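You operate a simulated robot arm through the tools that you are given. There is no shell and no other tool. Be economical: measure what you need, move in short steps, check, and stop when the job is done.

Carry out the task below with a simulated two-armed robot. There is one attempt and no reset: what you move stays moved.

## Task
Stack the lidded cup that says "26" from the top of the short belt on top of the lidded cup that says "29". Then put two of the squash cubes from the top of the sauce bench on top of the probe there. Then take the tall green cup and put it on the packing bench. Then put the roll that says "PEA" from the top of the sauce bench on the top of the short belt. Then press the check button two times. Then fetch the pot and set it on the shelf under the wash table. Keep to this order. Set down upright: tall green cup.

Only the result counts: the job must be done as asked and must still hold three seconds after the hand-in. Knocking over, shifting, dropping, spilling or breaking anything else fails it.

## Robot
Two 6-joint arms with two-finger parallel grippers on one trunk, on a base that drives. Base frame: it is fixed to the floor where the robot stands at the start and does not move with it; the origin is under the middle of the robot, x ahead of it, y to its left, z up; the surface under the hand at the start is at about z = 860. Lengths are in mm, angles in degrees, forces in N, time in s.
The left shoulder is at the start at [60, 187, 1172], the right one opposite. With the tool pointing down near the work surface each hand reaches from about 240 to 620 mm from the robot's upright axis, wherever it stands, measured 20 degrees to its own side. Places, roughly: check button [4700, -2600, 900]; lidded cup [500, 0, 1000]; packing bench [5100, 200, 900]; pot [0, 750, 1000]; probe [2500, -2750, 1000]; roll [1750, -2750, 1000]; shelf under the wash table [-1000, -2900, 300]; squash cube (2x2x2 cm) [1500, -2600, 900]; tall green cup (6x6x7 cm) [2000, -2700, 900]; top of the short belt [900, -300, 900]. Payload 1.57 kg a hand.
The TCP of each hand is the grasp point between the finger pads, 30 mm short of the fingertips. In the tool frame z runs along the fingers and y along their closing line. Largest opening 110 mm; finger width 24, thickness 12; the body of the gripper, 48 by 112 mm, starts 78 mm behind the TCP.
Orientation is that of the tool frame in the base frame, as a unit quaternion [x, y, z, w]. With the fingers straight down and closing along the base's y, the tool's x points along the base's -x, its y along +y and its z along -z.

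## Interface
- The arms move only by the tool step_arm. It takes "left_motion", "right_motion" or both (then of equal length, played together; a hand with none holds still); each is a list of rows, each a list of 7 numbers: the closure, from 0 (fully open) to 1 (shut), then the shift along the base's x, y, z in mm, then the turn, a rotation vector about the base's x, y, z in rad. In form: [[claw, dx, dy, dz, wx, wy, wz], ...]. A call has 1 to 10 rows; each row is the pose to reach, as a shift and turn from the pose commanded when the call began. A row lasts 0.2 s, in which the tool goes at most 50 mm and 8.6 degrees; a call with a longer step from one row to the next is refused whole, and so is a gripper value outside its range. A pose out of reach is approached as far as the arm can. The call stops where the force on the tool passes 40 N (or 10 N more than at its start, if that is more) or the arm is blocked; 0.2 s more then pass. Each finger travels about 153 mm/s and halts on what it meets, pressing with about 26 N; the grip force reading is that of the motor and also rises with nothing between the fingers. The clock runs only during rows and for 0.2 s after the last one: add rows that repeat a pose to give the fingers time. The reply holds the time, the measured pose of the TCP, the force on the tool along the base axes, the opening and the grip force, in the units named above and with some noise, with the torque about the TCP (base axes, N m) and any sound that the robot's microphone picked up.
- Cameras (640 x 400 px; columns grow to the right, rows downward): "scene" is now at [5.4, 20.1, 1701.3]; the picture's right is [0.28, -0.96, 0.00], its down [-0.82, -0.23, -0.53] and it looks along [0.51, 0.15, -0.85] (base axes); focal length 274 px, centre (320, 200). "left" rides on the left gripper at [70, -16, -141] in its tool frame; the picture's right is [0.23, 0.97, 0.00], its down [-0.86, 0.20, -0.48] and it looks along [-0.47, 0.11, 0.88] (tool axes); focal length 222 px, centre (320, 200). "right" rides on the right gripper at [70, 16, -141] in its tool frame; the picture's right is [-0.23, 0.97, 0.00], its down [-0.86, -0.20, -0.48] and it looks along [-0.47, -0.11, 0.88] (tool axes); focal length 222 px, centre (320, 200).
- grab_frame(camera): a new picture of that camera. No time passes.
- lift_body(by): slides the trunk up (or, below 0, down) by that many mm; the arms and the scene camera ride with it, the base frame stays. It gives what a move gives, with no picture.
- base_move(legs): drives the robot by 1 to 6 legs, each [ahead, left, turn to the left] in mm, mm and degrees, along the robot's own axes; the way and the turn of a leg run together, so that a leg with both is an arc; at most 1500 mm and 180 degrees a leg. The arms and the cameras ride along, it lands a little off, and it stops where it bumps. It gives what a move gives.
- aim_head(pan, tilt): turns the head with the scene camera to pan (to the left, within 86 degrees either way) and tilt (down, from -29 to 69), counted from straight ahead of the robot. It gives what a move gives.
- probe_pixels(camera, pixels): for up to 12 pixels [column, row] of the newest picture of that camera ("zoom" is the newest enlarged one), the place [x, y, z] in the base frame of the surface seen there, good to about 3 mm. No time passes.
- close_up(camera, box): a new picture of the part [left, top, right, bottom] of that camera's present view, enlarged. No time passes.
- close_job(): hands the job in; it is judged then, once.

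Go step by step. Measure first, check grasps and placings, and put right what went wrong. The budget is 131 turns and 154 pictures, counting those below and the enlarged ones. Unless the task says otherwise, let go and move clear before handing in.

The tools are called after ">>>" as a command line: name --argument value ..., lists and objects as JSON in quotes. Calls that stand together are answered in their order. step_arm: Moves the arms, as the interface text tells. Its arguments: {"type":"object","properties":{"left_motion":{"type":"array","items":{"type":"array","items":{"type":"number"}}},"right_motion":{"type":"array","items":{"type":"array","items":{"type":"number"}}}},"required":[]} The other tools are called the same way: lift_body (by) slides the trunk up or down; base_move (legs) drives the base; aim_head (pan, tilt) turns the head that bears the scene camera; grab_frame (camera) takes a picture; probe_pixels (camera, pixels) gives the place of the surface under pixels of a picture; close_up (camera, box) takes an enlarged picture of a part of a camera's view; close_job () hands the job in.

At the start:

```text
t: 0.0
left_tool_pos: [464.6, 109.5, 1125.0]
left_ee_rot: [-0.001, 1.0, -0.001, 0.0]
left_ft_force: [0.2, 0.2, -0.2]
left_ft_torque: [-0.01, 0.01, -0.01]
left_grip_width: 109.9
left_gripper_force: 0.1
right_tool_pos: [461.3, -275.7, 1140.9]
right_ee_rot: [0.001, 1.0, 0.001, 0.0]
right_ft_force: [0.0, -0.2, -1.4]
right_ft_torque: [-0.02, -0.01, 0.0]
right_grip_width: 110.1
right_gripper_force: 0.1
trunk travel left (down, up): [-800.0, 190.0]
robot x, y, heading: [1.6, 0.2, 0.0]
head pan, tilt: [16.1, 58.1]
```

scene: 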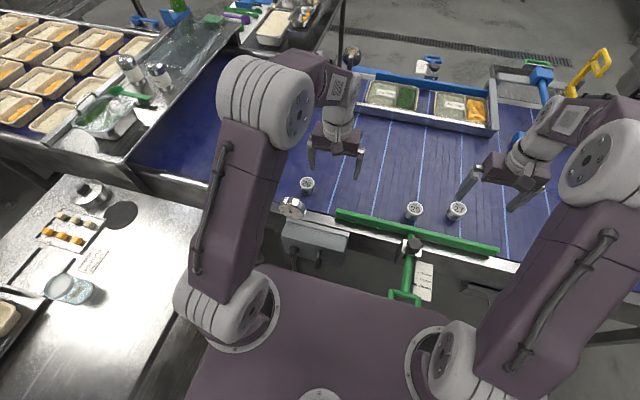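
right: 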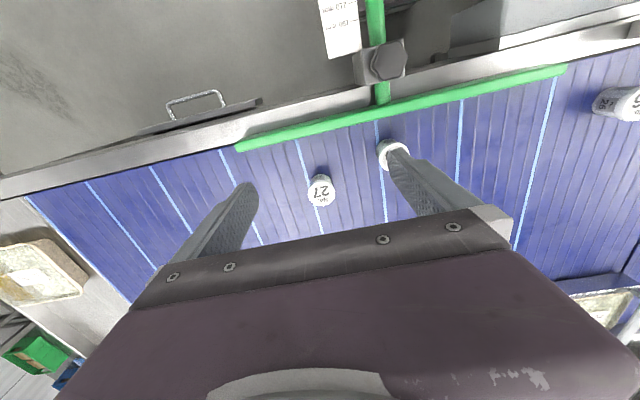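
left: 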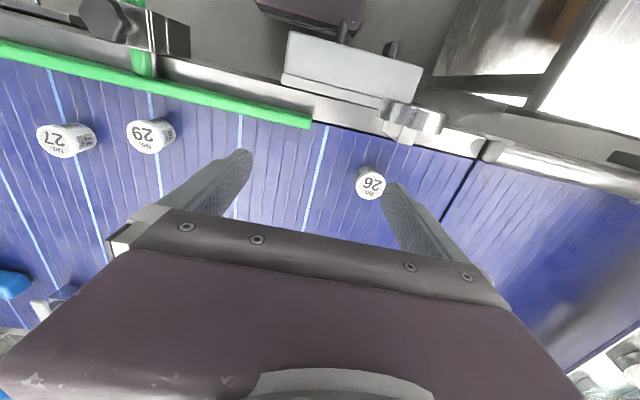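

The left picture shows the cups "26" at (370,183), "29" at (150,135) and "27" at (65,140). I measure them first.

>>> probe_pixels --camera "left" --pixels '[[370, 185], [370, 170], [152, 137], [145, 124], [65, 143], [340, 200], [190, 150]]'

>>> close_up --camera "left" --box '[320, 140, 420, 220]'

>>> close_up --camera "scene" --box '[270, 150, 510, 300]'

```text
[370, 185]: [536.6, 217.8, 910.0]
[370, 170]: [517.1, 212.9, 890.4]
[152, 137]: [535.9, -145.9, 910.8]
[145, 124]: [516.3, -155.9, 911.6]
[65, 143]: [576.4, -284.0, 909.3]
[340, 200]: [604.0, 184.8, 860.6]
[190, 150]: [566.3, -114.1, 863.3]
```

```text
5.00 times, centred on (370, 180) of left
```

zoom: 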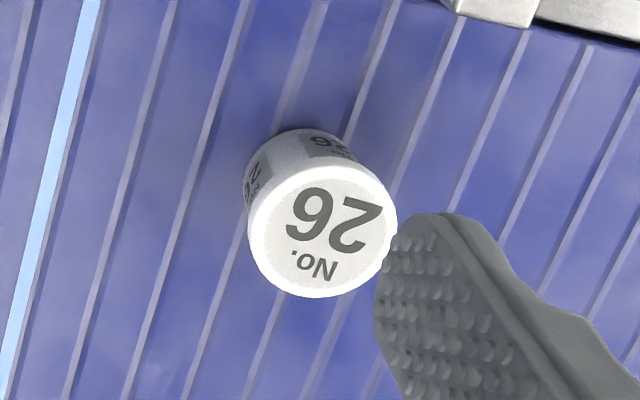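

```text
2.67 times, centred on (390, 225) of scene
```

zoom: 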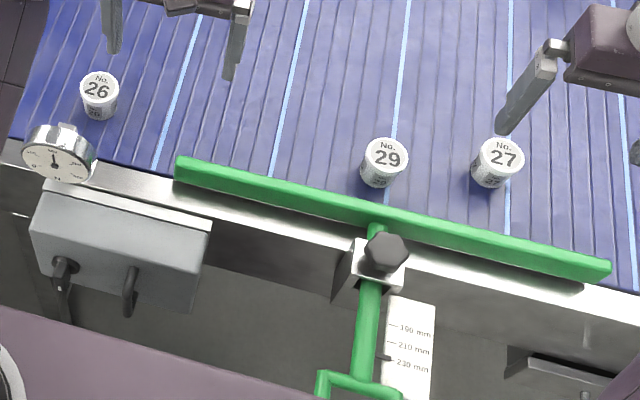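

The cups stand about 50 mm tall: "26" at [538,218], "29" at [536,-146] with tops at 910. I check the dial near "26" and the widths of the lids.

>>> probe_pixels --camera "scene" --pixels '[[290, 205], [294, 198], [307, 182], [414, 207], [457, 209], [313, 182], [302, 182], [380, 215], [480, 245]]'

>>> probe_pixels --camera "zoom" --pixels '[[386, 155], [366, 156], [405, 156], [386, 140], [386, 170], [100, 91], [82, 91], [117, 91]]'

```text
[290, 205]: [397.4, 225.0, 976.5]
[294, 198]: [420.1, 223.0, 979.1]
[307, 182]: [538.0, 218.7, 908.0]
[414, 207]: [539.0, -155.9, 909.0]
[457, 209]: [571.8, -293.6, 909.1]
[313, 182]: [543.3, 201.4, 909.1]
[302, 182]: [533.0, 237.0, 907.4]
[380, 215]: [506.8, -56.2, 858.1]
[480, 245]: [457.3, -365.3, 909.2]
```

```text
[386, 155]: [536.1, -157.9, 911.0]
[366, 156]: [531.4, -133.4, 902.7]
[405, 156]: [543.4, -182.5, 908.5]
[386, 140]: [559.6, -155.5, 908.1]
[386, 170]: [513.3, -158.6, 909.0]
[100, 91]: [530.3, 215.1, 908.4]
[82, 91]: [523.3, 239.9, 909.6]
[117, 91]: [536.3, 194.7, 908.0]
```

The lids are about 48 mm across, with "26" near [535,217] and "29" near [537,-157]. I move the left hand above "26".

>>> step_arm --left_motion '[[0, 25, 37, -10, 0, 0, 0], [0, 50, 75, -20, 0, 0, 0], [0, 71, 107, -50, 0, 0, 0], [0, 71, 107, -95, 0, 0, 0], [0, 71, 107, -140, 0, 0, 0]]'

>>> grab_frame --camera "left"

```text
t: 1.2
left_tool_pos: [535.9, 215.2, 990.0]
left_ee_rot: [0.0, 1.0, 0.0, 0.0]
left_ft_force: [0.1, 0.2, -0.8]
left_ft_torque: [0.04, 0.04, -0.01]
left_grip_width: 110.0
left_gripper_force: 0.0
right_tool_pos: [462.9, -276.0, 1143.3]
right_ee_rot: [0.0, 1.0, 0.001, 0.0]
right_ft_force: [0.0, 0.1, 0.1]
right_ft_torque: [-0.01, 0.02, -0.01]
right_grip_width: 110.0
right_gripper_force: 0.0
trunk travel left (down, up): [-800.0, 190.0]
robot x, y, heading: [-0.9, 3.3, -0.1]
head pan, tilt: [16.1, 58.1]
```

```text
148 pictures are left
```

left: 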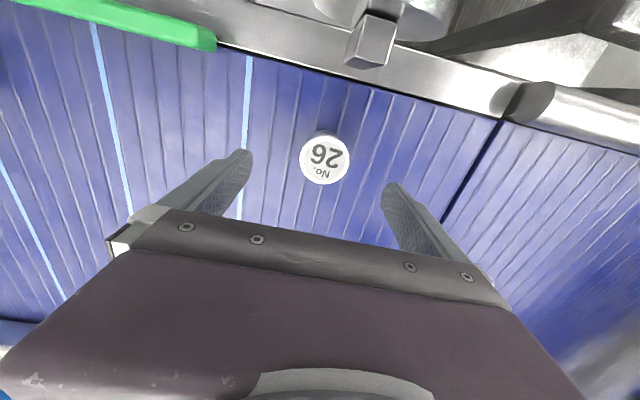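

>>> probe_pixels --camera "left" --pixels '[[325, 160], [304, 160], [346, 160], [325, 140], [325, 181], [230, 170], [392, 195]]'

```text
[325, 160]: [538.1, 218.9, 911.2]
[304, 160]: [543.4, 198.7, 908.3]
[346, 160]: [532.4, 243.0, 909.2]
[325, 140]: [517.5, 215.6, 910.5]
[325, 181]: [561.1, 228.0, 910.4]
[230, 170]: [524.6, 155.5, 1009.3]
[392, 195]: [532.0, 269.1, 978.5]
```

The lid's centre is at about [539,220]. I descend, centre and close.

>>> step_arm --left_motion '[[0, 3, 4, -45, 0, 0, 0], [0, 3, 4, -92, 0, 0, 0], [0.3, 3, 4, -92, 0, 0, 0], [0.6, 3, 4, -92, 0, 0, 0], [0.8, 3, 4, -92, 0, 0, 0], [0.8, 3, 4, -92, 0, 0, 0]]'

>>> grab_frame --camera "left"

```text
t: 2.6
left_tool_pos: [536.6, 220.0, 897.3]
left_ee_rot: [0.0, 1.0, 0.0, 0.0]
left_ft_force: [0.0, 0.0, -0.1]
left_ft_torque: [0.0, 0.0, 0.03]
left_grip_width: 50.6
left_gripper_force: 26.3
right_tool_pos: [461.7, -275.1, 1142.9]
right_ee_rot: [0.0, 1.0, 0.0, 0.0]
right_ft_force: [0.5, -0.2, -0.1]
right_ft_torque: [-0.03, -0.04, -0.01]
right_grip_width: 110.0
right_gripper_force: 0.1
trunk travel left (down, up): [-800.0, 190.0]
robot x, y, heading: [2.5, 4.4, 0.1]
head pan, tilt: [16.1, 58.1]
```

```text
147 pictures are left
```

left: 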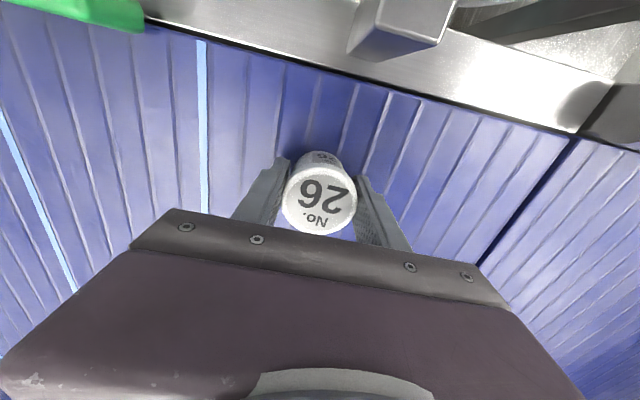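

The grip on "26" holds at 50.6 mm. I lift it, move the right arm out of the way, and carry it toward "29".

>>> step_arm --left_motion '[[0.8, 0, 0, 45, 0, 0, 0], [0.8, 0, 0, 90, 0, 0, 0], [0.8, 0, -45, 100, 0, 0, 0], [0.8, 0, -90, 100, 0, 0, 0], [0.8, 0, -135, 100, 0, 0, 0], [0.8, 0, -180, 100, 0, 0, 0], [0.8, 0, -225, 100, 0, 0, 0], [0.8, 0, -270, 100, 0, 0, 0], [0.8, 0, -315, 100, 0, 0, 0], [0.8, 0, -340, 100, 0, 0, 0]]' --right_motion '[[0, -20, -30, 0, 0, 0, 0], [0, -40, -60, 0, 0, 0, 0], [0, -60, -90, 0, 0, 0, 0], [0, -80, -120, 0, 0, 0, 0], [0, -80, -150, 0, 0, 0, 0], [0, -80, -150, 0, 0, 0, 0], [0, -80, -150, 0, 0, 0, 0], [0, -80, -150, 0, 0, 0, 0], [0, -80, -150, 0, 0, 0, 0], [0, -80, -150, 0, 0, 0, 0]]'

>>> grab_frame --camera "left"

>>> grab_frame --camera "scene"

```text
t: 4.8
left_tool_pos: [519.0, -97.1, 995.6]
left_ee_rot: [0.001, 1.0, 0.0, 0.0]
left_ft_force: [-0.6, -0.1, -1.0]
left_ft_torque: [0.04, 0.01, -0.04]
left_grip_width: 50.5
left_gripper_force: 25.7
left hand out of reach, approached as far as the arm can: row 9, 10
right_tool_pos: [381.7, -428.3, 1140.7]
right_ee_rot: [0.0, 1.0, 0.0, 0.0]
right_ft_force: [-0.1, 0.6, 0.0]
right_ft_torque: [-0.03, -0.01, 0.0]
right_grip_width: 109.8
right_gripper_force: 0.0
trunk travel left (down, up): [-800.0, 190.0]
robot x, y, heading: [1.4, -0.1, 0.2]
head pan, tilt: [16.1, 58.1]
```

```text
146 pictures are left
```

left: 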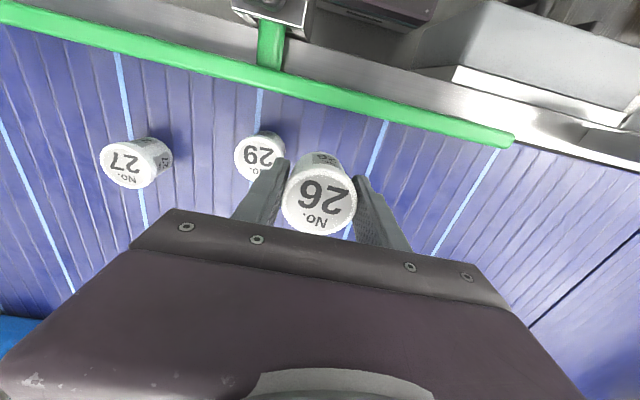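

```text
145 pictures are left
```

scene: 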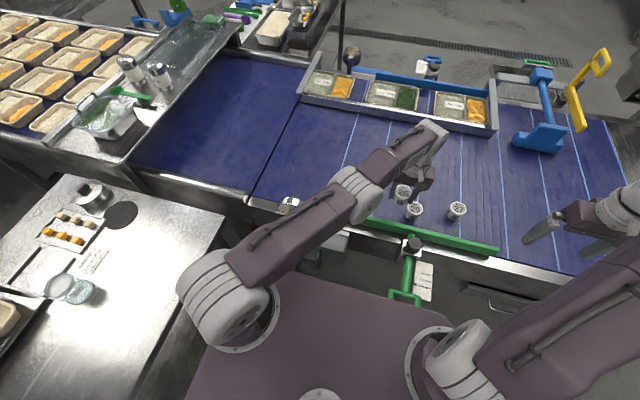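

The left arm is out of reach short of "29", so I drive the base 180 mm to the right.

>>> base_move --legs '[[0, -180, 0]]'

>>> grab_frame --camera "left"

```text
t: 6.3
left_tool_pos: [521.6, -275.1, 996.0]
left_ee_rot: [-0.001, 1.0, -0.001, 0.0]
left_ft_force: [0.3, -0.5, -0.1]
left_ft_torque: [-0.02, -0.04, 0.01]
left_grip_width: 50.4
left_gripper_force: 26.5
right_tool_pos: [381.8, -604.9, 1142.5]
right_ee_rot: [0.0, 1.0, 0.0, 0.0]
right_ft_force: [0.3, 1.0, -0.1]
right_ft_torque: [-0.04, 0.02, -0.01]
right_grip_width: 110.0
right_gripper_force: 0.1
trunk travel left (down, up): [-800.0, 190.0]
robot x, y, heading: [0.6, -179.4, -0.1]
head pan, tilt: [16.1, 58.1]
```

```text
144 pictures are left
```

left: 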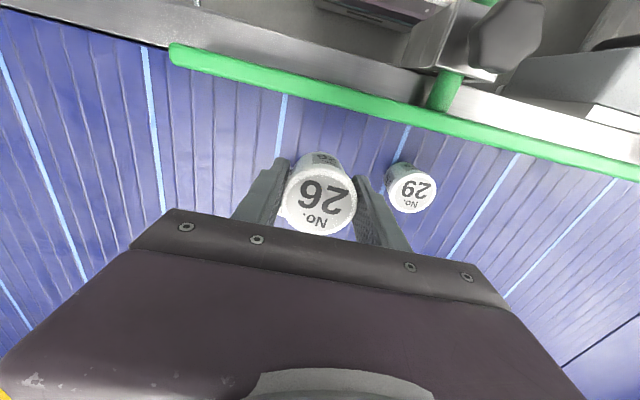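

"29" now shows at (411,190), to the +y side. I probe both lids for the offset.

>>> probe_pixels --camera "left" --pixels '[[320, 201], [286, 200], [354, 204], [320, 170], [320, 232], [411, 190], [391, 190], [431, 190], [411, 170], [411, 210]]'

```text
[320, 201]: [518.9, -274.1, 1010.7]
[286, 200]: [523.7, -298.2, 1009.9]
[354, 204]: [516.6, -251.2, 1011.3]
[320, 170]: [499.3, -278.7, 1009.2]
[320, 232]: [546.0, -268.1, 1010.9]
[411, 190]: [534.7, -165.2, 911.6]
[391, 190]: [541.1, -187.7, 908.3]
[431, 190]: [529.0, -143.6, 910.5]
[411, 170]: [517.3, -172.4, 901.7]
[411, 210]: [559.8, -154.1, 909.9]
```

By this view "29" is offset about (+16,+110) from the held cup. I move part of the way and measure again.

>>> step_arm --left_motion '[[0.8, 8, 30, 0, 0, 0, 0], [0.8, 16, 50, -15, 0, 0, 0], [0.8, 16, 50, -15, 0, 0, 0]]'

>>> close_up --camera "left" --box '[240, 120, 480, 270]'

>>> close_up --camera "scene" --box '[250, 130, 410, 230]'

```text
t: 7.1
left_tool_pos: [541.0, -231.0, 978.4]
left_ee_rot: [0.0, 1.0, 0.001, -0.001]
left_ft_force: [0.0, -0.5, -1.3]
left_ft_torque: [0.03, 0.0, 0.01]
left_grip_width: 50.3
left_gripper_force: 26.1
left hand out of reach, approached as far as the arm can: row 1, 2, 3
right_tool_pos: [381.3, -609.3, 1140.7]
right_ee_rot: [-0.002, 1.0, 0.0, 0.0]
right_ft_force: [-0.3, 0.1, -0.1]
right_ft_torque: [0.03, 0.02, 0.01]
right_grip_width: 110.0
right_gripper_force: 0.1
trunk travel left (down, up): [-800.0, 190.0]
robot x, y, heading: [-1.2, -184.0, 0.2]
head pan, tilt: [16.1, 58.1]
```

```text
2.67 times, centred on (360, 195) of left
```

zoom: 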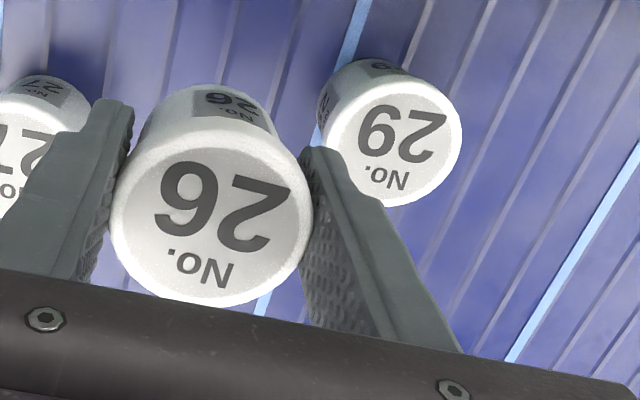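

```text
4.00 times, centred on (330, 180) of scene
```

zoom: 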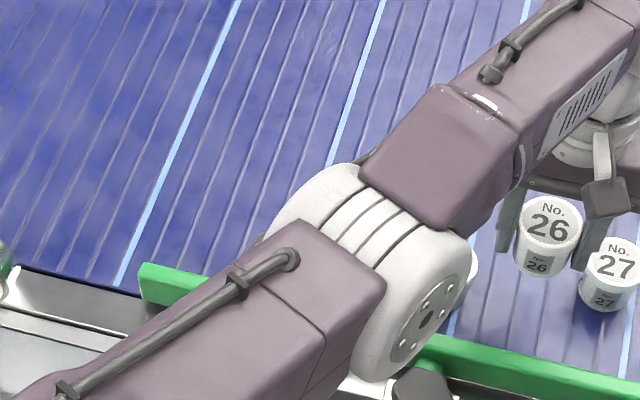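

The 29 lid centre projects to about [537.6,-162] and the held cup sits at the TCP. I shift to directly above it at this height and check the reading.

>>> step_arm --left_motion '[[0.8, -8, 45, 0, 0, 0, 0], [0.8, -16, 88, 0, 0, 0, 0], [0.8, -16, 88, 0, 0, 0, 0]]'

>>> close_up --camera "left" --box '[240, 120, 400, 220]'

>>> close_up --camera "scene" --box '[310, 130, 470, 230]'

```text
t: 7.9
left_tool_pos: [567.1, -163.3, 975.2]
left_ee_rot: [0.0, 1.0, -0.001, -0.001]
left_ft_force: [0.8, -0.2, -1.2]
left_ft_torque: [-0.02, -0.04, 0.03]
left_grip_width: 50.5
left_gripper_force: 26.2
left hand out of reach, approached as far as the arm can: row 1, 2, 3
right_tool_pos: [381.7, -607.2, 1141.6]
right_ee_rot: [-0.001, 1.0, 0.0, 0.0]
right_ft_force: [0.1, -0.9, -1.0]
right_ft_torque: [0.0, -0.01, -0.03]
right_grip_width: 109.9
right_gripper_force: 0.0
trunk travel left (down, up): [-800.0, 190.0]
robot x, y, heading: [2.0, -186.9, -0.0]
head pan, tilt: [16.1, 58.1]
```

```text
4.00 times, centred on (320, 170) of left
```

zoom: 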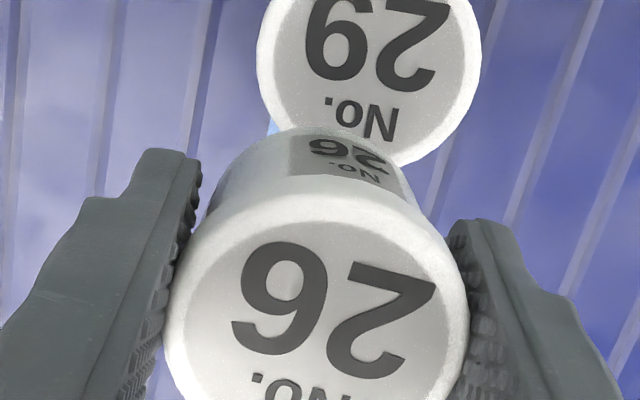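

```text
4.00 times, centred on (390, 180) of scene
```

zoom: 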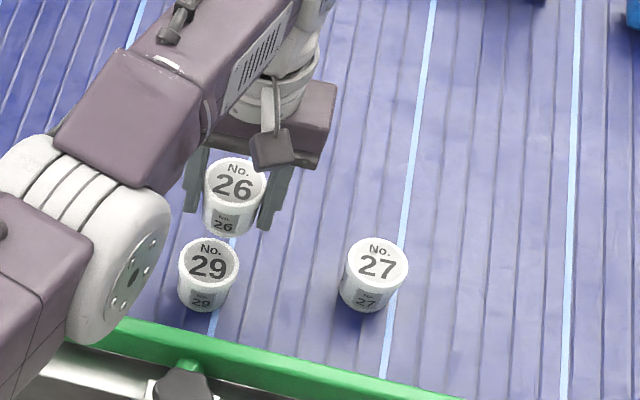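

The hand overshot to x=567; from this view "29" is at about (-28.5,+5) relative to the held cup. I step back in x and read again.

>>> step_arm --left_motion '[[0.8, -30, 3, 0, 0, 0, 0], [0.8, -30, 3, 0, 0, 0, 0]]'

```text
t: 8.5
left_tool_pos: [565.1, -169.6, 972.5]
left_ee_rot: [-0.001, 1.0, 0.0, -0.001]
left_ft_force: [-0.2, -0.5, -1.0]
left_ft_torque: [0.01, -0.02, 0.01]
left_grip_width: 50.4
left_gripper_force: 26.3
left hand out of reach, approached as far as the arm can: row 1, 2
right_tool_pos: [382.6, -607.5, 1140.4]
right_ee_rot: [-0.001, 1.0, 0.0, 0.0]
right_ft_force: [-0.8, 0.4, 0.6]
right_ft_torque: [0.03, -0.03, 0.02]
right_grip_width: 110.1
right_gripper_force: 0.1
trunk travel left (down, up): [-800.0, 190.0]
robot x, y, heading: [-1.1, -180.0, 0.2]
head pan, tilt: [16.1, 58.1]
```

The reading barely changed, so the arm seems to be stuck at the edge of its solution. I back it toward +y and −x with some height to free it.

>>> step_arm --left_motion '[[0.8, -30, 40, 25, 0, 0, 0], [0.8, -60, 80, 30, 0, 0, 0], [0.8, -60, 110, 30, 0, 0, 0], [0.8, -60, 110, 30, 0, 0, 0]]'

>>> grab_frame --camera "scene"

```text
refused: row 1 steps farther than a row can; nothing moved
```

```text
139 pictures are left
```

scene: 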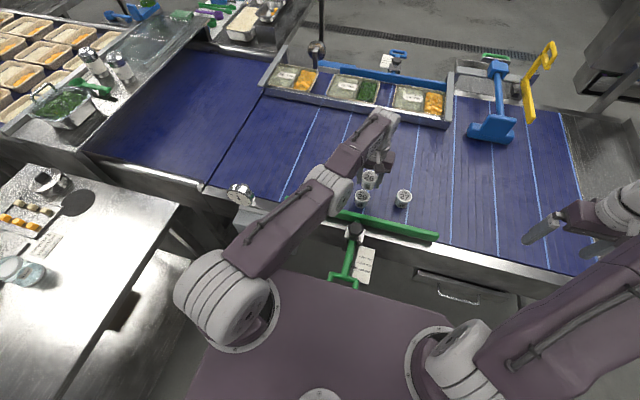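

>>> step_arm --left_motion '[[0.8, -20, 35, 15, 0, 0, 0], [0.8, -40, 70, 30, 0, 0, 0], [0.8, -50, 110, 30, 0, 0, 0], [0.8, -50, 110, 30, 0, 0, 0]]'

```text
t: 9.5
left_tool_pos: [585.4, -102.9, 991.3]
left_ee_rot: [0.0, 1.0, 0.0, -0.001]
left_ft_force: [0.3, -0.3, -0.2]
left_ft_torque: [0.01, 0.05, 0.02]
left_grip_width: 50.6
left_gripper_force: 26.4
left hand out of reach, approached as far as the arm can: row 1, 2, 3, 4
right_tool_pos: [382.7, -607.2, 1141.6]
right_ee_rot: [-0.001, 1.0, 0.0, 0.001]
right_ft_force: [-0.3, 0.4, 0.6]
right_ft_torque: [-0.04, 0.0, 0.02]
right_grip_width: 110.0
right_gripper_force: 0.1
trunk travel left (down, up): [-800.0, 190.0]
robot x, y, heading: [-0.0, -182.1, 0.0]
head pan, tilt: [16.1, 58.1]
```

The command appears to lie well beyond reach in x, so I pull it back in x and read where the arm follows.

>>> step_arm --left_motion '[[0.8, -45, 0, 0, 0, 0, 0], [0.8, -90, 0, 0, 0, 0, 0], [0.8, -135, 0, 0, 0, 0, 0], [0.8, -180, 0, 0, 0, 0, 0], [0.8, -180, 0, 0, 0, 0, 0]]'

```text
t: 10.7
left_tool_pos: [580.0, -119.8, 984.6]
left_ee_rot: [-0.001, 1.0, -0.001, -0.001]
left_ft_force: [0.1, -0.6, -0.4]
left_ft_torque: [0.01, 0.01, -0.01]
left_grip_width: 50.2
left_gripper_force: 25.5
left hand out of reach, approached as far as the arm can: row 1, 2, 3, 4, 5
right_tool_pos: [382.8, -607.1, 1140.8]
right_ee_rot: [-0.001, 1.0, 0.0, 0.0]
right_ft_force: [0.7, 0.3, 0.2]
right_ft_torque: [0.0, 0.02, 0.02]
right_grip_width: 110.2
right_gripper_force: 0.1
trunk travel left (down, up): [-800.0, 190.0]
robot x, y, heading: [2.2, -181.9, -0.1]
head pan, tilt: [16.1, 58.1]
```

Still out of reach. I pull the command further back, raising z and y in proportion so that the real hand stays on a safe line.

>>> step_arm --left_motion '[[0.8, -43, 8, 18, 0, 0, 0], [0.8, -86, 16, 36, 0, 0, 0], [0.8, -129, 24, 54, 0, 0, 0], [0.8, -172, 32, 72, 0, 0, 0], [0.8, -215, 40, 90, 0, 0, 0], [0.8, -215, 40, 90, 0, 0, 0]]'

```text
t: 12.1
left_tool_pos: [579.3, -131.3, 1026.8]
left_ee_rot: [0.0, 1.0, 0.0, 0.0]
left_ft_force: [0.3, -0.5, -0.1]
left_ft_torque: [-0.01, -0.02, 0.01]
left_grip_width: 50.4
left_gripper_force: 25.6
left hand out of reach, approached as far as the arm can: row 1, 2, 3, 4, 5, 6
right_tool_pos: [382.4, -607.9, 1140.6]
right_ee_rot: [0.0, 1.0, 0.0, -0.001]
right_ft_force: [-0.4, -0.4, -0.1]
right_ft_torque: [0.01, -0.01, 0.02]
right_grip_width: 109.9
right_gripper_force: 0.0
trunk travel left (down, up): [-800.0, 190.0]
robot x, y, heading: [0.2, -178.5, -0.1]
head pan, tilt: [16.1, 58.1]
```

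The radial commands have no effect, which looks like a straight-elbow singularity with the command now far inside. I bring the command back out to a comfortable spot at front-left.

>>> step_arm --left_motion '[[0.8, 46, 8, -5, 0, 0, 0], [0.8, 92, 16, -10, 0, 0, 0], [0.8, 138, 24, -15, 0, 0, 0], [0.8, 184, 32, -20, 0, 0, 0], [0.8, 230, 40, -25, 0, 0, 0], [0.8, 276, 48, -30, 0, 0, 0], [0.8, 322, 56, -35, 0, 0, 0], [0.8, 368, 64, -40, 0, 0, 0], [0.8, 414, 72, -45, 0, 0, 0], [0.8, 414, 72, -45, 0, 0, 0]]'

>>> grab_frame --camera "scene"

```text
t: 14.3
left_tool_pos: [597.8, -38.8, 1003.5]
left_ee_rot: [-0.001, 1.0, 0.001, 0.0]
left_ft_force: [0.1, -0.1, -0.5]
left_ft_torque: [0.01, 0.0, -0.01]
left_grip_width: 50.6
left_gripper_force: 25.6
left hand out of reach, approached as far as the arm can: row 1, 2, 3, 4, 5, 6, 7, 8, 9, 10
right_tool_pos: [382.2, -607.8, 1140.3]
right_ee_rot: [-0.001, 1.0, 0.001, -0.001]
right_ft_force: [-0.5, 0.3, -0.5]
right_ft_torque: [0.0, 0.03, 0.05]
right_grip_width: 110.0
right_gripper_force: 0.0
trunk travel left (down, up): [-800.0, 190.0]
robot x, y, heading: [-4.1, -179.0, 0.1]
head pan, tilt: [16.1, 58.1]
```

```text
138 pictures are left
```

scene: 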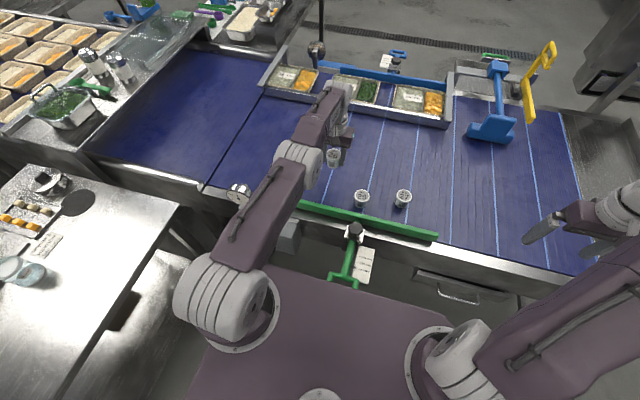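

The arm follows tangentially but not radially. I test a pure −x pull from here.

>>> step_arm --left_motion '[[0.8, -45, 0, 0, 0, 0, 0], [0.8, -90, 0, 0, 0, 0, 0], [0.8, -135, 0, 0, 0, 0, 0], [0.8, -180, 0, 0, 0, 0, 0], [0.8, -225, 0, 0, 0, 0, 0], [0.8, -270, 0, 0, 0, 0, 0]]'

```text
t: 15.7
left_tool_pos: [595.4, -37.8, 1003.1]
left_ee_rot: [0.0, 1.0, 0.0, -0.001]
left_ft_force: [-0.9, -0.7, -0.7]
left_ft_torque: [-0.03, -0.03, -0.01]
left_grip_width: 50.7
left_gripper_force: 26.3
left hand out of reach, approached as far as the arm can: row 1, 2, 3, 4, 5, 6
right_tool_pos: [381.9, -607.4, 1140.6]
right_ee_rot: [0.0, 1.0, 0.0, 0.0]
right_ft_force: [0.3, -0.3, 1.0]
right_ft_torque: [0.01, -0.01, -0.01]
right_grip_width: 110.1
right_gripper_force: 0.0
trunk travel left (down, up): [-800.0, 190.0]
robot x, y, heading: [0.9, -179.8, 0.2]
head pan, tilt: [16.1, 58.1]
```

No radial response at all. I restore the x command and try a downward component, which should bend the elbow out of the straight pose.

>>> step_arm --left_motion '[[0.8, 45, 0, -12, 0, 0, 0], [0.8, 90, 0, -24, 0, 0, 0], [0.8, 135, 0, -36, 0, 0, 0], [0.8, 180, 0, -48, 0, 0, 0], [0.8, 225, 0, -60, 0, 0, 0], [0.8, 240, 0, -70, 0, 0, 0]]'

```text
t: 17.1
left_tool_pos: [600.1, -32.1, 996.9]
left_ee_rot: [-0.001, 1.0, -0.001, 0.0]
left_ft_force: [-0.1, -0.1, -0.6]
left_ft_torque: [0.0, -0.05, -0.02]
left_grip_width: 50.4
left_gripper_force: 26.3
left hand out of reach, approached as far as the arm can: row 1, 2, 3, 4, 5, 6
right_tool_pos: [382.0, -607.3, 1141.1]
right_ee_rot: [-0.001, 1.0, 0.0, 0.0]
right_ft_force: [0.7, -0.3, -0.9]
right_ft_torque: [0.03, 0.04, -0.03]
right_grip_width: 109.9
right_gripper_force: 0.2
trunk travel left (down, up): [-800.0, 190.0]
robot x, y, heading: [-0.3, -179.1, 0.2]
head pan, tilt: [16.1, 58.1]
```

Still stuck. I try a clear sideways move to the left with a rise, which should take the arm back to the configuration it had before.

>>> step_arm --left_motion '[[0.8, 0, 0, 40, 0, 0, 0], [0.8, 0, 0, 80, 0, 0, 0], [0.8, 0, 45, 90, 0, 0, 0], [0.8, 0, 90, 100, 0, 0, 0], [0.8, 0, 135, 100, 0, 0, 0], [0.8, 0, 150, 100, 0, 0, 0], [0.8, 0, 150, 100, 0, 0, 0]]'

>>> grab_frame --camera "scene"

```text
t: 18.7
left_tool_pos: [585.2, 106.6, 1100.7]
left_ee_rot: [-0.001, 1.0, 0.0, -0.001]
left_ft_force: [0.5, 0.7, -0.3]
left_ft_torque: [0.0, -0.04, 0.0]
left_grip_width: 50.4
left_gripper_force: 26.1
left hand out of reach, approached as far as the arm can: row 2, 3, 4, 5, 6, 7
right_tool_pos: [381.6, -607.8, 1140.9]
right_ee_rot: [0.0, 1.0, 0.0, 0.0]
right_ft_force: [0.9, -0.5, 0.3]
right_ft_torque: [-0.02, -0.01, 0.02]
right_grip_width: 109.6
right_gripper_force: 0.1
trunk travel left (down, up): [-800.0, 190.0]
robot x, y, heading: [-1.2, -179.0, 0.1]
head pan, tilt: [16.1, 58.1]
```

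```text
137 pictures are left
```

scene: 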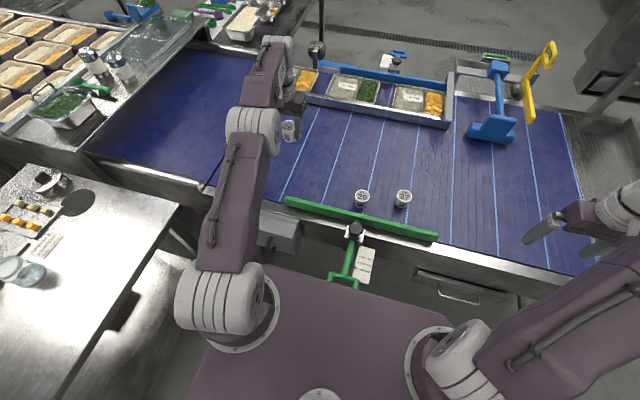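

That move tracked, and its first row, a pure rise, was in reach. So I combine a rise with an inward pull from here.

>>> step_arm --left_motion '[[0.8, -5, 0, 30, 0, 0, 0], [0.8, -25, 10, 50, 0, 0, 0], [0.8, -50, 20, 70, 0, 0, 0], [0.8, -80, 30, 80, 0, 0, 0], [0.8, -120, 40, 80, 0, 0, 0]]'

```text
t: 19.9
left_tool_pos: [465.8, 144.7, 1181.1]
left_ee_rot: [-0.001, 1.0, 0.0, 0.002]
left_ft_force: [-0.5, 0.2, -1.2]
left_ft_torque: [-0.01, -0.01, 0.0]
left_grip_width: 50.5
left_gripper_force: 25.8
right_tool_pos: [381.4, -606.5, 1142.1]
right_ee_rot: [-0.002, 1.0, 0.0, 0.0]
right_ft_force: [-0.3, -0.3, 0.6]
right_ft_torque: [-0.02, -0.01, 0.01]
right_grip_width: 110.0
right_gripper_force: 0.0
trunk travel left (down, up): [-800.0, 190.0]
robot x, y, heading: [-2.3, -178.7, -0.1]
head pan, tilt: [16.1, 58.1]
```

Freed: the hand is at [466,145,1181]. I drive 150 mm further right so that "29" is comfortably in the left arm's range.

>>> base_move --legs '[[0, -150, 0]]'

>>> step_arm --left_motion '[[0.8, 15, -35, -30, 0, 0, 0], [0.8, 30, -70, -60, 0, 0, 0], [0.8, 45, -105, -75, 0, 0, 0], [0.8, 60, -140, -100, 0, 0, 0], [0.8, 66, -156, -140, 0, 0, 0], [0.8, 66, -156, -180, 0, 0, 0], [0.8, 66, -156, -200, 0, 0, 0]]'

>>> grab_frame --camera "left"

>>> close_up --camera "scene" --box '[230, 120, 390, 220]'

```text
t: 21.3
left_tool_pos: [466.1, -8.3, 1177.8]
left_ee_rot: [-0.001, 1.0, -0.001, 0.0]
left_ft_force: [0.1, 0.6, -1.4]
left_ft_torque: [-0.04, 0.02, -0.01]
left_grip_width: 50.7
left_gripper_force: 25.7
right_tool_pos: [382.2, -759.6, 1141.9]
right_ee_rot: [-0.001, 1.0, -0.002, 0.0]
right_ft_force: [0.2, -0.3, -0.4]
right_ft_torque: [0.0, -0.01, -0.01]
right_grip_width: 109.8
right_gripper_force: 0.1
trunk travel left (down, up): [-800.0, 190.0]
robot x, y, heading: [-2.1, -336.1, 0.0]
head pan, tilt: [16.1, 58.1]
```

```text
t: 22.9
left_tool_pos: [532.3, -167.5, 978.4]
left_ee_rot: [-0.001, 1.0, 0.0, 0.0]
left_ft_force: [-0.5, 1.1, -0.6]
left_ft_torque: [-0.02, -0.01, 0.01]
left_grip_width: 50.4
left_gripper_force: 25.9
right_tool_pos: [382.9, -761.3, 1140.6]
right_ee_rot: [0.0, 1.0, 0.0, 0.0]
right_ft_force: [1.2, 0.3, 1.2]
right_ft_torque: [0.01, 0.03, -0.02]
right_grip_width: 110.1
right_gripper_force: 0.1
trunk travel left (down, up): [-800.0, 190.0]
robot x, y, heading: [2.3, -334.1, 0.0]
head pan, tilt: [16.1, 58.1]
```

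```text
136 pictures are left
```

left: 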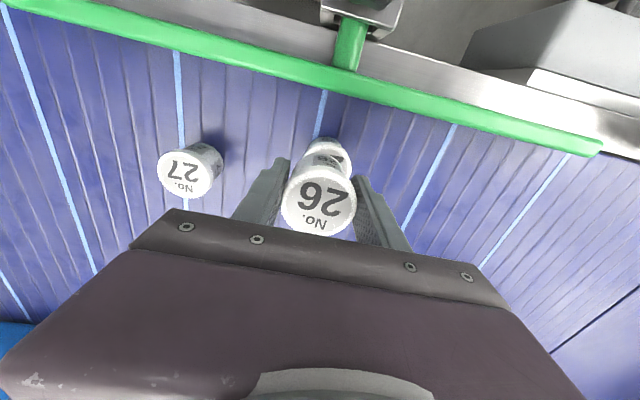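

```text
4.00 times, centred on (310, 170) of scene
```

zoom: 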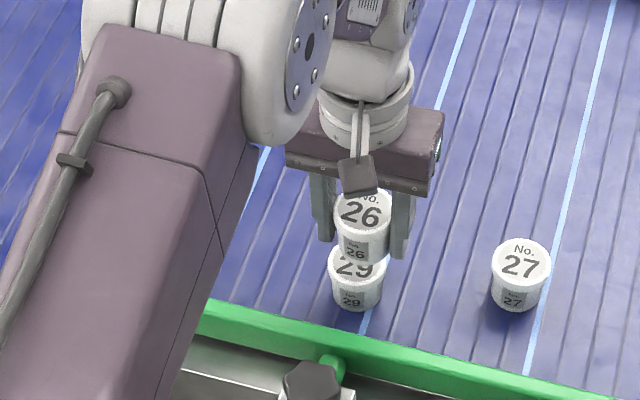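

The hand tracks well now. I align to (538,-160), drop to about 8 mm above contact, and look.

>>> step_arm --left_motion '[[0.8, 6, 7, 0, 0, 0, 0], [0.8, 6, 7, -22, 0, 0, 0], [0.8, 6, 7, -22, 0, 0, 0]]'

>>> close_up --camera "left" --box '[240, 120, 400, 220]'

>>> close_up --camera "scene" --box '[280, 160, 360, 210]'

```text
t: 23.7
left_tool_pos: [537.4, -160.3, 957.2]
left_ee_rot: [-0.001, 1.0, 0.0, 0.0]
left_ft_force: [-0.1, 0.2, 0.0]
left_ft_torque: [-0.01, 0.01, -0.02]
left_grip_width: 50.4
left_gripper_force: 25.9
right_tool_pos: [382.9, -763.2, 1142.2]
right_ee_rot: [-0.001, 1.0, 0.0, 0.0]
right_ft_force: [-0.1, -0.3, 0.3]
right_ft_torque: [0.01, -0.01, -0.01]
right_grip_width: 110.2
right_gripper_force: 0.1
trunk travel left (down, up): [-800.0, 190.0]
robot x, y, heading: [0.6, -335.0, 0.1]
head pan, tilt: [16.1, 58.1]
```

```text
4.00 times, centred on (320, 170) of left
```

zoom: 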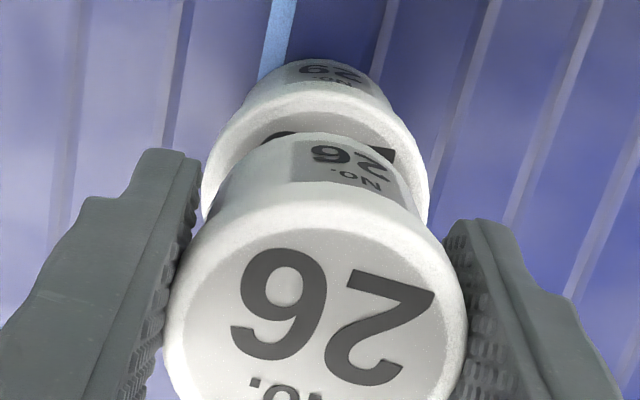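

```text
8.00 times, centred on (320, 185) of scene
```

zoom: 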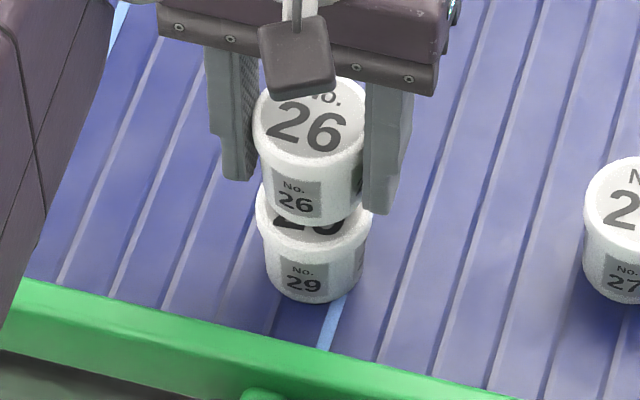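

The 26 and 29 lids line up in both views. I lower gently to contact and check the force before letting go.

>>> step_arm --left_motion '[[0.8, 0, 0, -5, 0, 0, 0], [0.8, 0, 0, -8, 0, 0, 0], [0.8, 0, 0, -9, 0, 0, 0]]'

>>> close_up --camera "scene" --box '[280, 160, 360, 210]'

```text
t: 24.5
left_tool_pos: [536.9, -158.9, 949.6]
left_ee_rot: [-0.001, 1.0, 0.0, -0.001]
left_ft_force: [0.0, 0.0, -1.5]
left_ft_torque: [0.0, 0.0, -0.03]
left_grip_width: 50.4
left_gripper_force: 26.2
right_tool_pos: [382.5, -762.8, 1141.6]
right_ee_rot: [0.0, 1.0, 0.0, 0.0]
right_ft_force: [-0.4, -0.7, 0.2]
right_ft_torque: [-0.01, 0.01, -0.01]
right_grip_width: 110.0
right_gripper_force: 0.1
trunk travel left (down, up): [-800.0, 190.0]
robot x, y, heading: [0.6, -333.1, 0.1]
head pan, tilt: [16.1, 58.1]
```

```text
8.00 times, centred on (320, 185) of scene
```

zoom: 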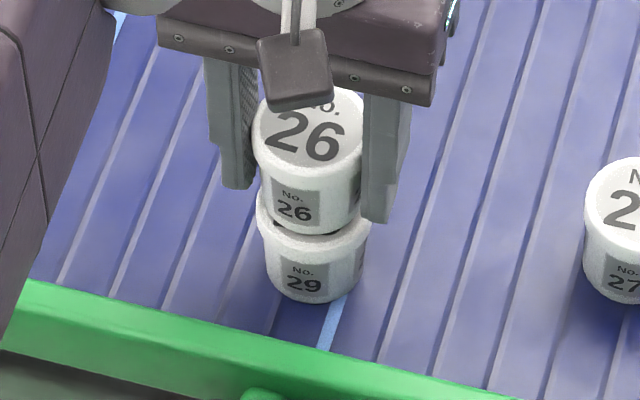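

Not quite touching yet; I go down in 1 mm rows.

>>> step_arm --left_motion '[[0.8, 0, 0, -1, 0, 0, 0], [0.8, 0, 0, -2, 0, 0, 0], [0.8, 0, 0, -3, 0, 0, 0]]'

```text
t: 25.3
left_tool_pos: [538.4, -158.1, 947.0]
left_ee_rot: [-0.002, 1.0, 0.001, 0.0]
left_ft_force: [-0.4, -0.8, 0.8]
left_ft_torque: [0.07, -0.01, 0.02]
left_grip_width: 50.5
left_gripper_force: 26.2
right_tool_pos: [381.4, -761.2, 1140.8]
right_ee_rot: [-0.001, 1.0, 0.0, 0.0]
right_ft_force: [-0.5, -0.5, -0.2]
right_ft_torque: [0.01, -0.03, 0.03]
right_grip_width: 109.7
right_gripper_force: 0.1
trunk travel left (down, up): [-800.0, 190.0]
robot x, y, heading: [-1.9, -339.4, 0.1]
head pan, tilt: [16.1, 58.1]
```

>>> step_arm --left_motion '[[0.8, 0, 0, -1, 0, 0, 0], [0.8, 0, 0, -2, 0, 0, 0], [0.8, 0, 0, -2, 0, 0, 0]]'

>>> close_up --camera "scene" --box '[280, 160, 360, 210]'

```text
t: 26.1
left_tool_pos: [538.0, -159.1, 946.4]
left_ee_rot: [-0.001, 1.0, 0.0, 0.003]
left_ft_force: [2.3, 0.9, 15.9]
left_ft_torque: [0.05, -0.13, 0.02]
left_grip_width: 50.2
left_gripper_force: 25.7
right_tool_pos: [380.9, -762.8, 1142.9]
right_ee_rot: [-0.001, 1.0, 0.0, 0.001]
right_ft_force: [-0.7, 0.3, 0.2]
right_ft_torque: [-0.01, 0.0, 0.01]
right_grip_width: 110.1
right_gripper_force: 0.0
trunk travel left (down, up): [-800.0, 190.0]
robot x, y, heading: [0.4, -334.8, 0.2]
head pan, tilt: [16.1, 58.1]
```

```text
8.00 times, centred on (320, 185) of scene
```

zoom: 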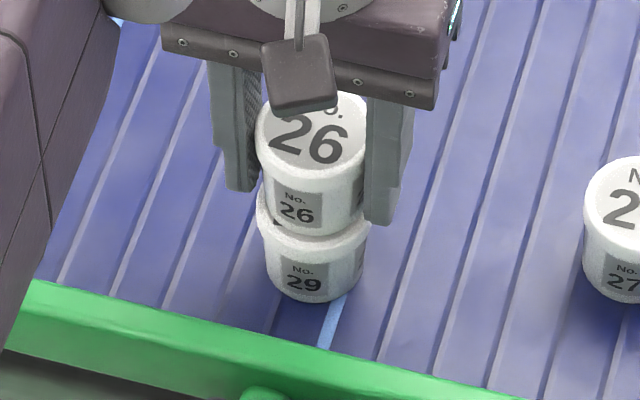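

Contact reads 16 N. I relieve it by 1.5 mm, open, and rise straight up.

>>> step_arm --left_motion '[[0.8, 0, 0, 1.5, 0, 0, 0], [0.4, 0, 0, 1.5, 0, 0, 0], [0.1, 0, 0, 1.5, 0, 0, 0], [0, 0, 0, 1.5, 0, 0, 0], [0, 0, 0, 30, 0, 0, 0], [0, 0, 0, 75, 0, 0, 0], [0, -20, 0, 120, 0, 0, 0], [0, -60, 20, 150, 0, 0, 0], [0, -100, 40, 170, 0, 0, 0]]'

>>> grab_frame --camera "scene"

>>> close_up --camera "left" --box '[240, 90, 400, 190]'

```text
refused: row 8 steps farther than a row can; nothing moved
```

```text
130 pictures are left
```

scene: 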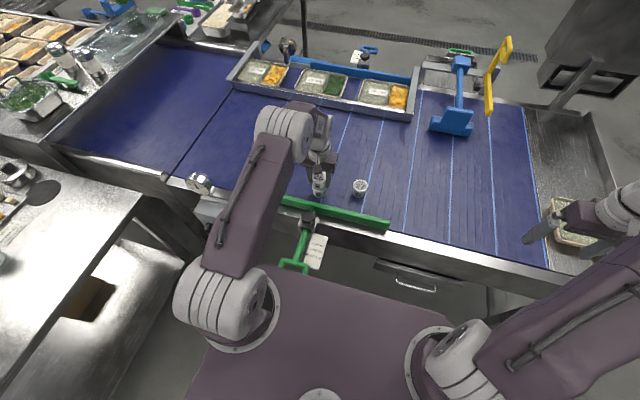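

```text
4.00 times, centred on (320, 140) of left
```

zoom: 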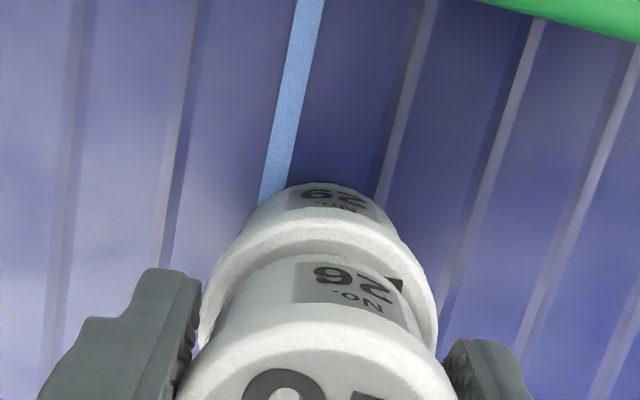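

The release call was refused for one long row; I repeat it with shorter steps.

>>> step_arm --left_motion '[[0.8, 0, 0, 1.5, 0, 0, 0], [0.4, 0, 0, 1.5, 0, 0, 0], [0.1, 0, 0, 1.5, 0, 0, 0], [0, 0, 0, 1.5, 0, 0, 0], [0, 0, 0, 30, 0, 0, 0], [0, 0, 0, 75, 0, 0, 0], [0, 0, 0, 120, 0, 0, 0], [0, -30, 10, 150, 0, 0, 0], [0, -70, 20, 170, 0, 0, 0]]'

>>> grab_frame --camera "left"

>>> aim_head --pan -60 --tilt 30

>>> grab_frame --camera "scene"

```text
t: 28.1
left_tool_pos: [469.5, -139.6, 1114.4]
left_ee_rot: [-0.001, 1.0, -0.001, 0.0]
left_ft_force: [-0.4, 0.0, -0.3]
left_ft_torque: [-0.02, -0.01, 0.03]
left_grip_width: 110.0
left_gripper_force: 0.0
right_tool_pos: [380.0, -760.8, 1142.6]
right_ee_rot: [-0.001, 1.0, 0.0, 0.001]
right_ft_force: [0.5, -0.3, 0.3]
right_ft_torque: [0.02, -0.04, 0.02]
right_grip_width: 110.0
right_gripper_force: 0.1
trunk travel left (down, up): [-800.0, 190.0]
robot x, y, heading: [-0.8, -337.2, -0.1]
head pan, tilt: [16.1, 58.1]
```

```text
128 pictures are left
```

left: 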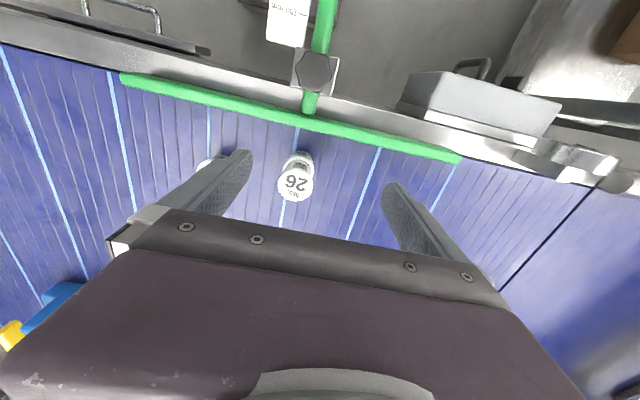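

```text
t: 29.6
left_tool_pos: [470.6, -140.5, 1113.2]
left_ee_rot: [-0.001, 1.0, -0.001, 0.0]
left_ft_force: [-0.9, -0.1, 0.5]
left_ft_torque: [0.0, 0.01, 0.0]
left_grip_width: 110.2
left_gripper_force: 0.0
right_tool_pos: [382.3, -762.1, 1140.5]
right_ee_rot: [-0.001, 1.0, -0.001, 0.0]
right_ft_force: [-0.9, 1.0, 0.2]
right_ft_torque: [0.02, 0.0, 0.01]
right_grip_width: 110.1
right_gripper_force: 0.1
trunk travel left (down, up): [-800.0, 190.0]
robot x, y, heading: [2.6, -334.0, -0.0]
head pan, tilt: [-60.0, 30.0]
```

```text
127 pictures are left
```

scene: 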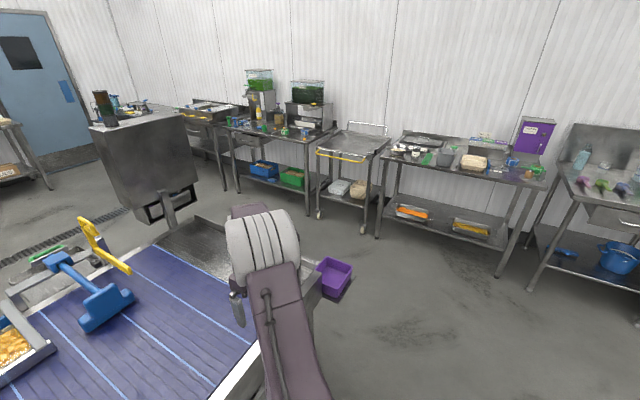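

The stack "26" on "29" stands. I now map the benches along the right wall.

>>> probe_pixels --camera "scene" --pixels '[[395, 152], [540, 180], [470, 162], [320, 147], [370, 155], [300, 140], [240, 125], [205, 110], [335, 275], [560, 200], [300, 290], [420, 260]]'

>>> close_up --camera "scene" --box '[160, 60, 400, 210]'

>>> close_up --camera "scene" --box '[370, 110, 610, 260]'

```text
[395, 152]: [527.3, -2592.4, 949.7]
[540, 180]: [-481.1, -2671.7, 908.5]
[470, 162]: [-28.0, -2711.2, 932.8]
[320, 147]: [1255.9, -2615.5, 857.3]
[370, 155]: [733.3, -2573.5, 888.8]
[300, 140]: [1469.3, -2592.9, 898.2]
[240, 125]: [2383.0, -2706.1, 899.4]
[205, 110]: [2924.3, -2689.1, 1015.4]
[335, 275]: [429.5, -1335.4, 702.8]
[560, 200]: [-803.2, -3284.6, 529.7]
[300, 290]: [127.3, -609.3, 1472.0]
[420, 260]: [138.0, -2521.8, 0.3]
```

```text
2.67 times, centred on (280, 135) of scene
```

zoom: 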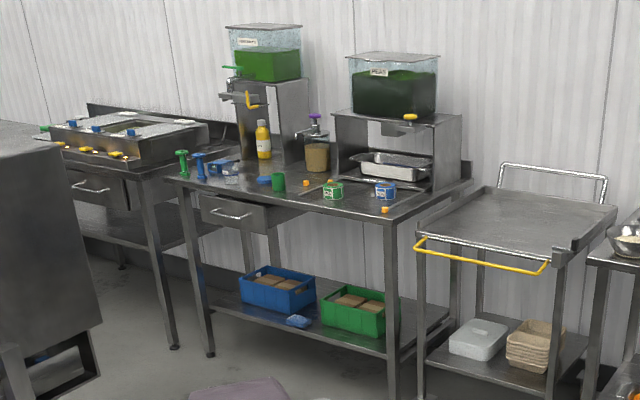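

```text
2.67 times, centred on (490, 185) of scene
```

zoom: 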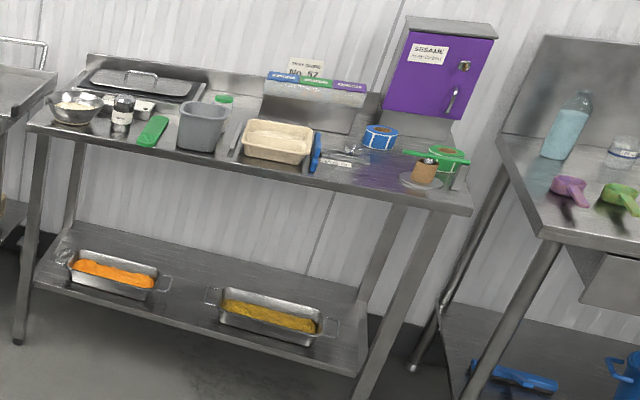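

The sauce bench runs about x 1430–2450 with its front near y −2500 and its top at z≈900. I check the belt end and the hopper for a clear corridor.

>>> probe_pixels --camera "scene" --pixels '[[185, 225], [165, 215], [190, 180], [225, 215], [348, 290], [330, 265], [345, 200], [230, 190], [210, 195], [90, 230], [125, 265]]'

>>> aim_head --pan -80 --tilt 50

>>> grab_frame --camera "scene"

```text
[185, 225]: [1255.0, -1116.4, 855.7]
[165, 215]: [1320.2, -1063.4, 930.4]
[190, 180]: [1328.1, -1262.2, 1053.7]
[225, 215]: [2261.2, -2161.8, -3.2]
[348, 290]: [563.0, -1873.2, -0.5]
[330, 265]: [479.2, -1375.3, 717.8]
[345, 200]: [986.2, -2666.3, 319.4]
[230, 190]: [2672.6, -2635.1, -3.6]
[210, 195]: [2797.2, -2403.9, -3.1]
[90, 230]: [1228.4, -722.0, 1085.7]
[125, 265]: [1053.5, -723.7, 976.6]
```

```text
t: 30.4
left_tool_pos: [469.7, -139.9, 1113.4]
left_ee_rot: [0.0, 1.0, 0.0, 0.001]
left_ft_force: [0.3, -0.1, -0.1]
left_ft_torque: [-0.01, 0.01, 0.01]
left_grip_width: 109.9
left_gripper_force: 0.1
right_tool_pos: [383.1, -762.5, 1141.4]
right_ee_rot: [-0.001, 1.0, 0.0, 0.0]
right_ft_force: [-0.3, -0.2, 1.4]
right_ft_torque: [-0.02, 0.01, -0.02]
right_grip_width: 109.9
right_gripper_force: 0.1
trunk travel left (down, up): [-800.0, 190.0]
robot x, y, heading: [-1.7, -336.9, 0.3]
head pan, tilt: [-80.0, 50.0]
```

```text
124 pictures are left
```

scene: 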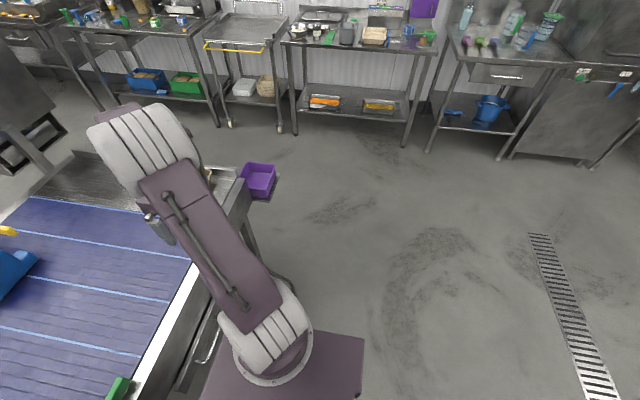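

The corridor is clear. I drive right past the belt, turn to face the wall, and strafe to the sauce bench.

>>> base_move --legs '[[0, -1430, 0], [0, 0, -90], [0, 1500, 0], [0, 350, 0]]'

>>> aim_head --pan 0 --tilt 40

>>> grab_frame --camera "scene"

```text
t: 50.3
left_tool_pos: [2028.8, -2306.3, 1113.0]
left_ee_rot: [0.721, 0.693, 0.0, 0.0]
left_ft_force: [0.5, -0.3, 0.8]
left_ft_torque: [-0.01, -0.01, -0.01]
left_grip_width: 110.2
left_gripper_force: 0.0
right_tool_pos: [1409.4, -2191.5, 1140.8]
right_ee_rot: [0.721, 0.693, 0.001, 0.0]
right_ft_force: [0.0, 0.4, 0.0]
right_ft_torque: [0.02, -0.05, 0.0]
right_grip_width: 110.1
right_gripper_force: 0.0
trunk travel left (down, up): [-800.0, 190.0]
robot x, y, heading: [1854.1, -1823.6, -92.3]
head pan, tilt: [-80.0, 50.0]
```

```text
t: 51.8
left_tool_pos: [2029.3, -2307.2, 1114.3]
left_ee_rot: [0.721, 0.693, 0.0, 0.0]
left_ft_force: [0.3, 0.3, -0.3]
left_ft_torque: [-0.02, 0.0, 0.0]
left_grip_width: 109.9
left_gripper_force: 0.0
right_tool_pos: [1410.9, -2191.8, 1141.0]
right_ee_rot: [0.721, 0.693, 0.001, 0.0]
right_ft_force: [0.6, -0.1, 0.5]
right_ft_torque: [0.0, -0.02, 0.01]
right_grip_width: 110.0
right_gripper_force: 0.0
trunk travel left (down, up): [-800.0, 190.0]
robot x, y, heading: [1851.6, -1827.6, -92.6]
head pan, tilt: [0.0, 40.0]
```

```text
123 pictures are left
```

scene: 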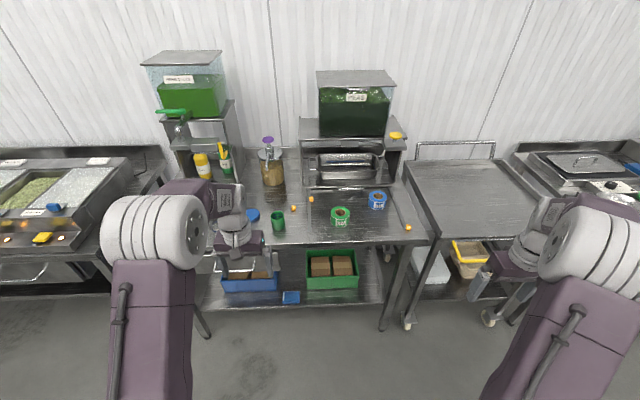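

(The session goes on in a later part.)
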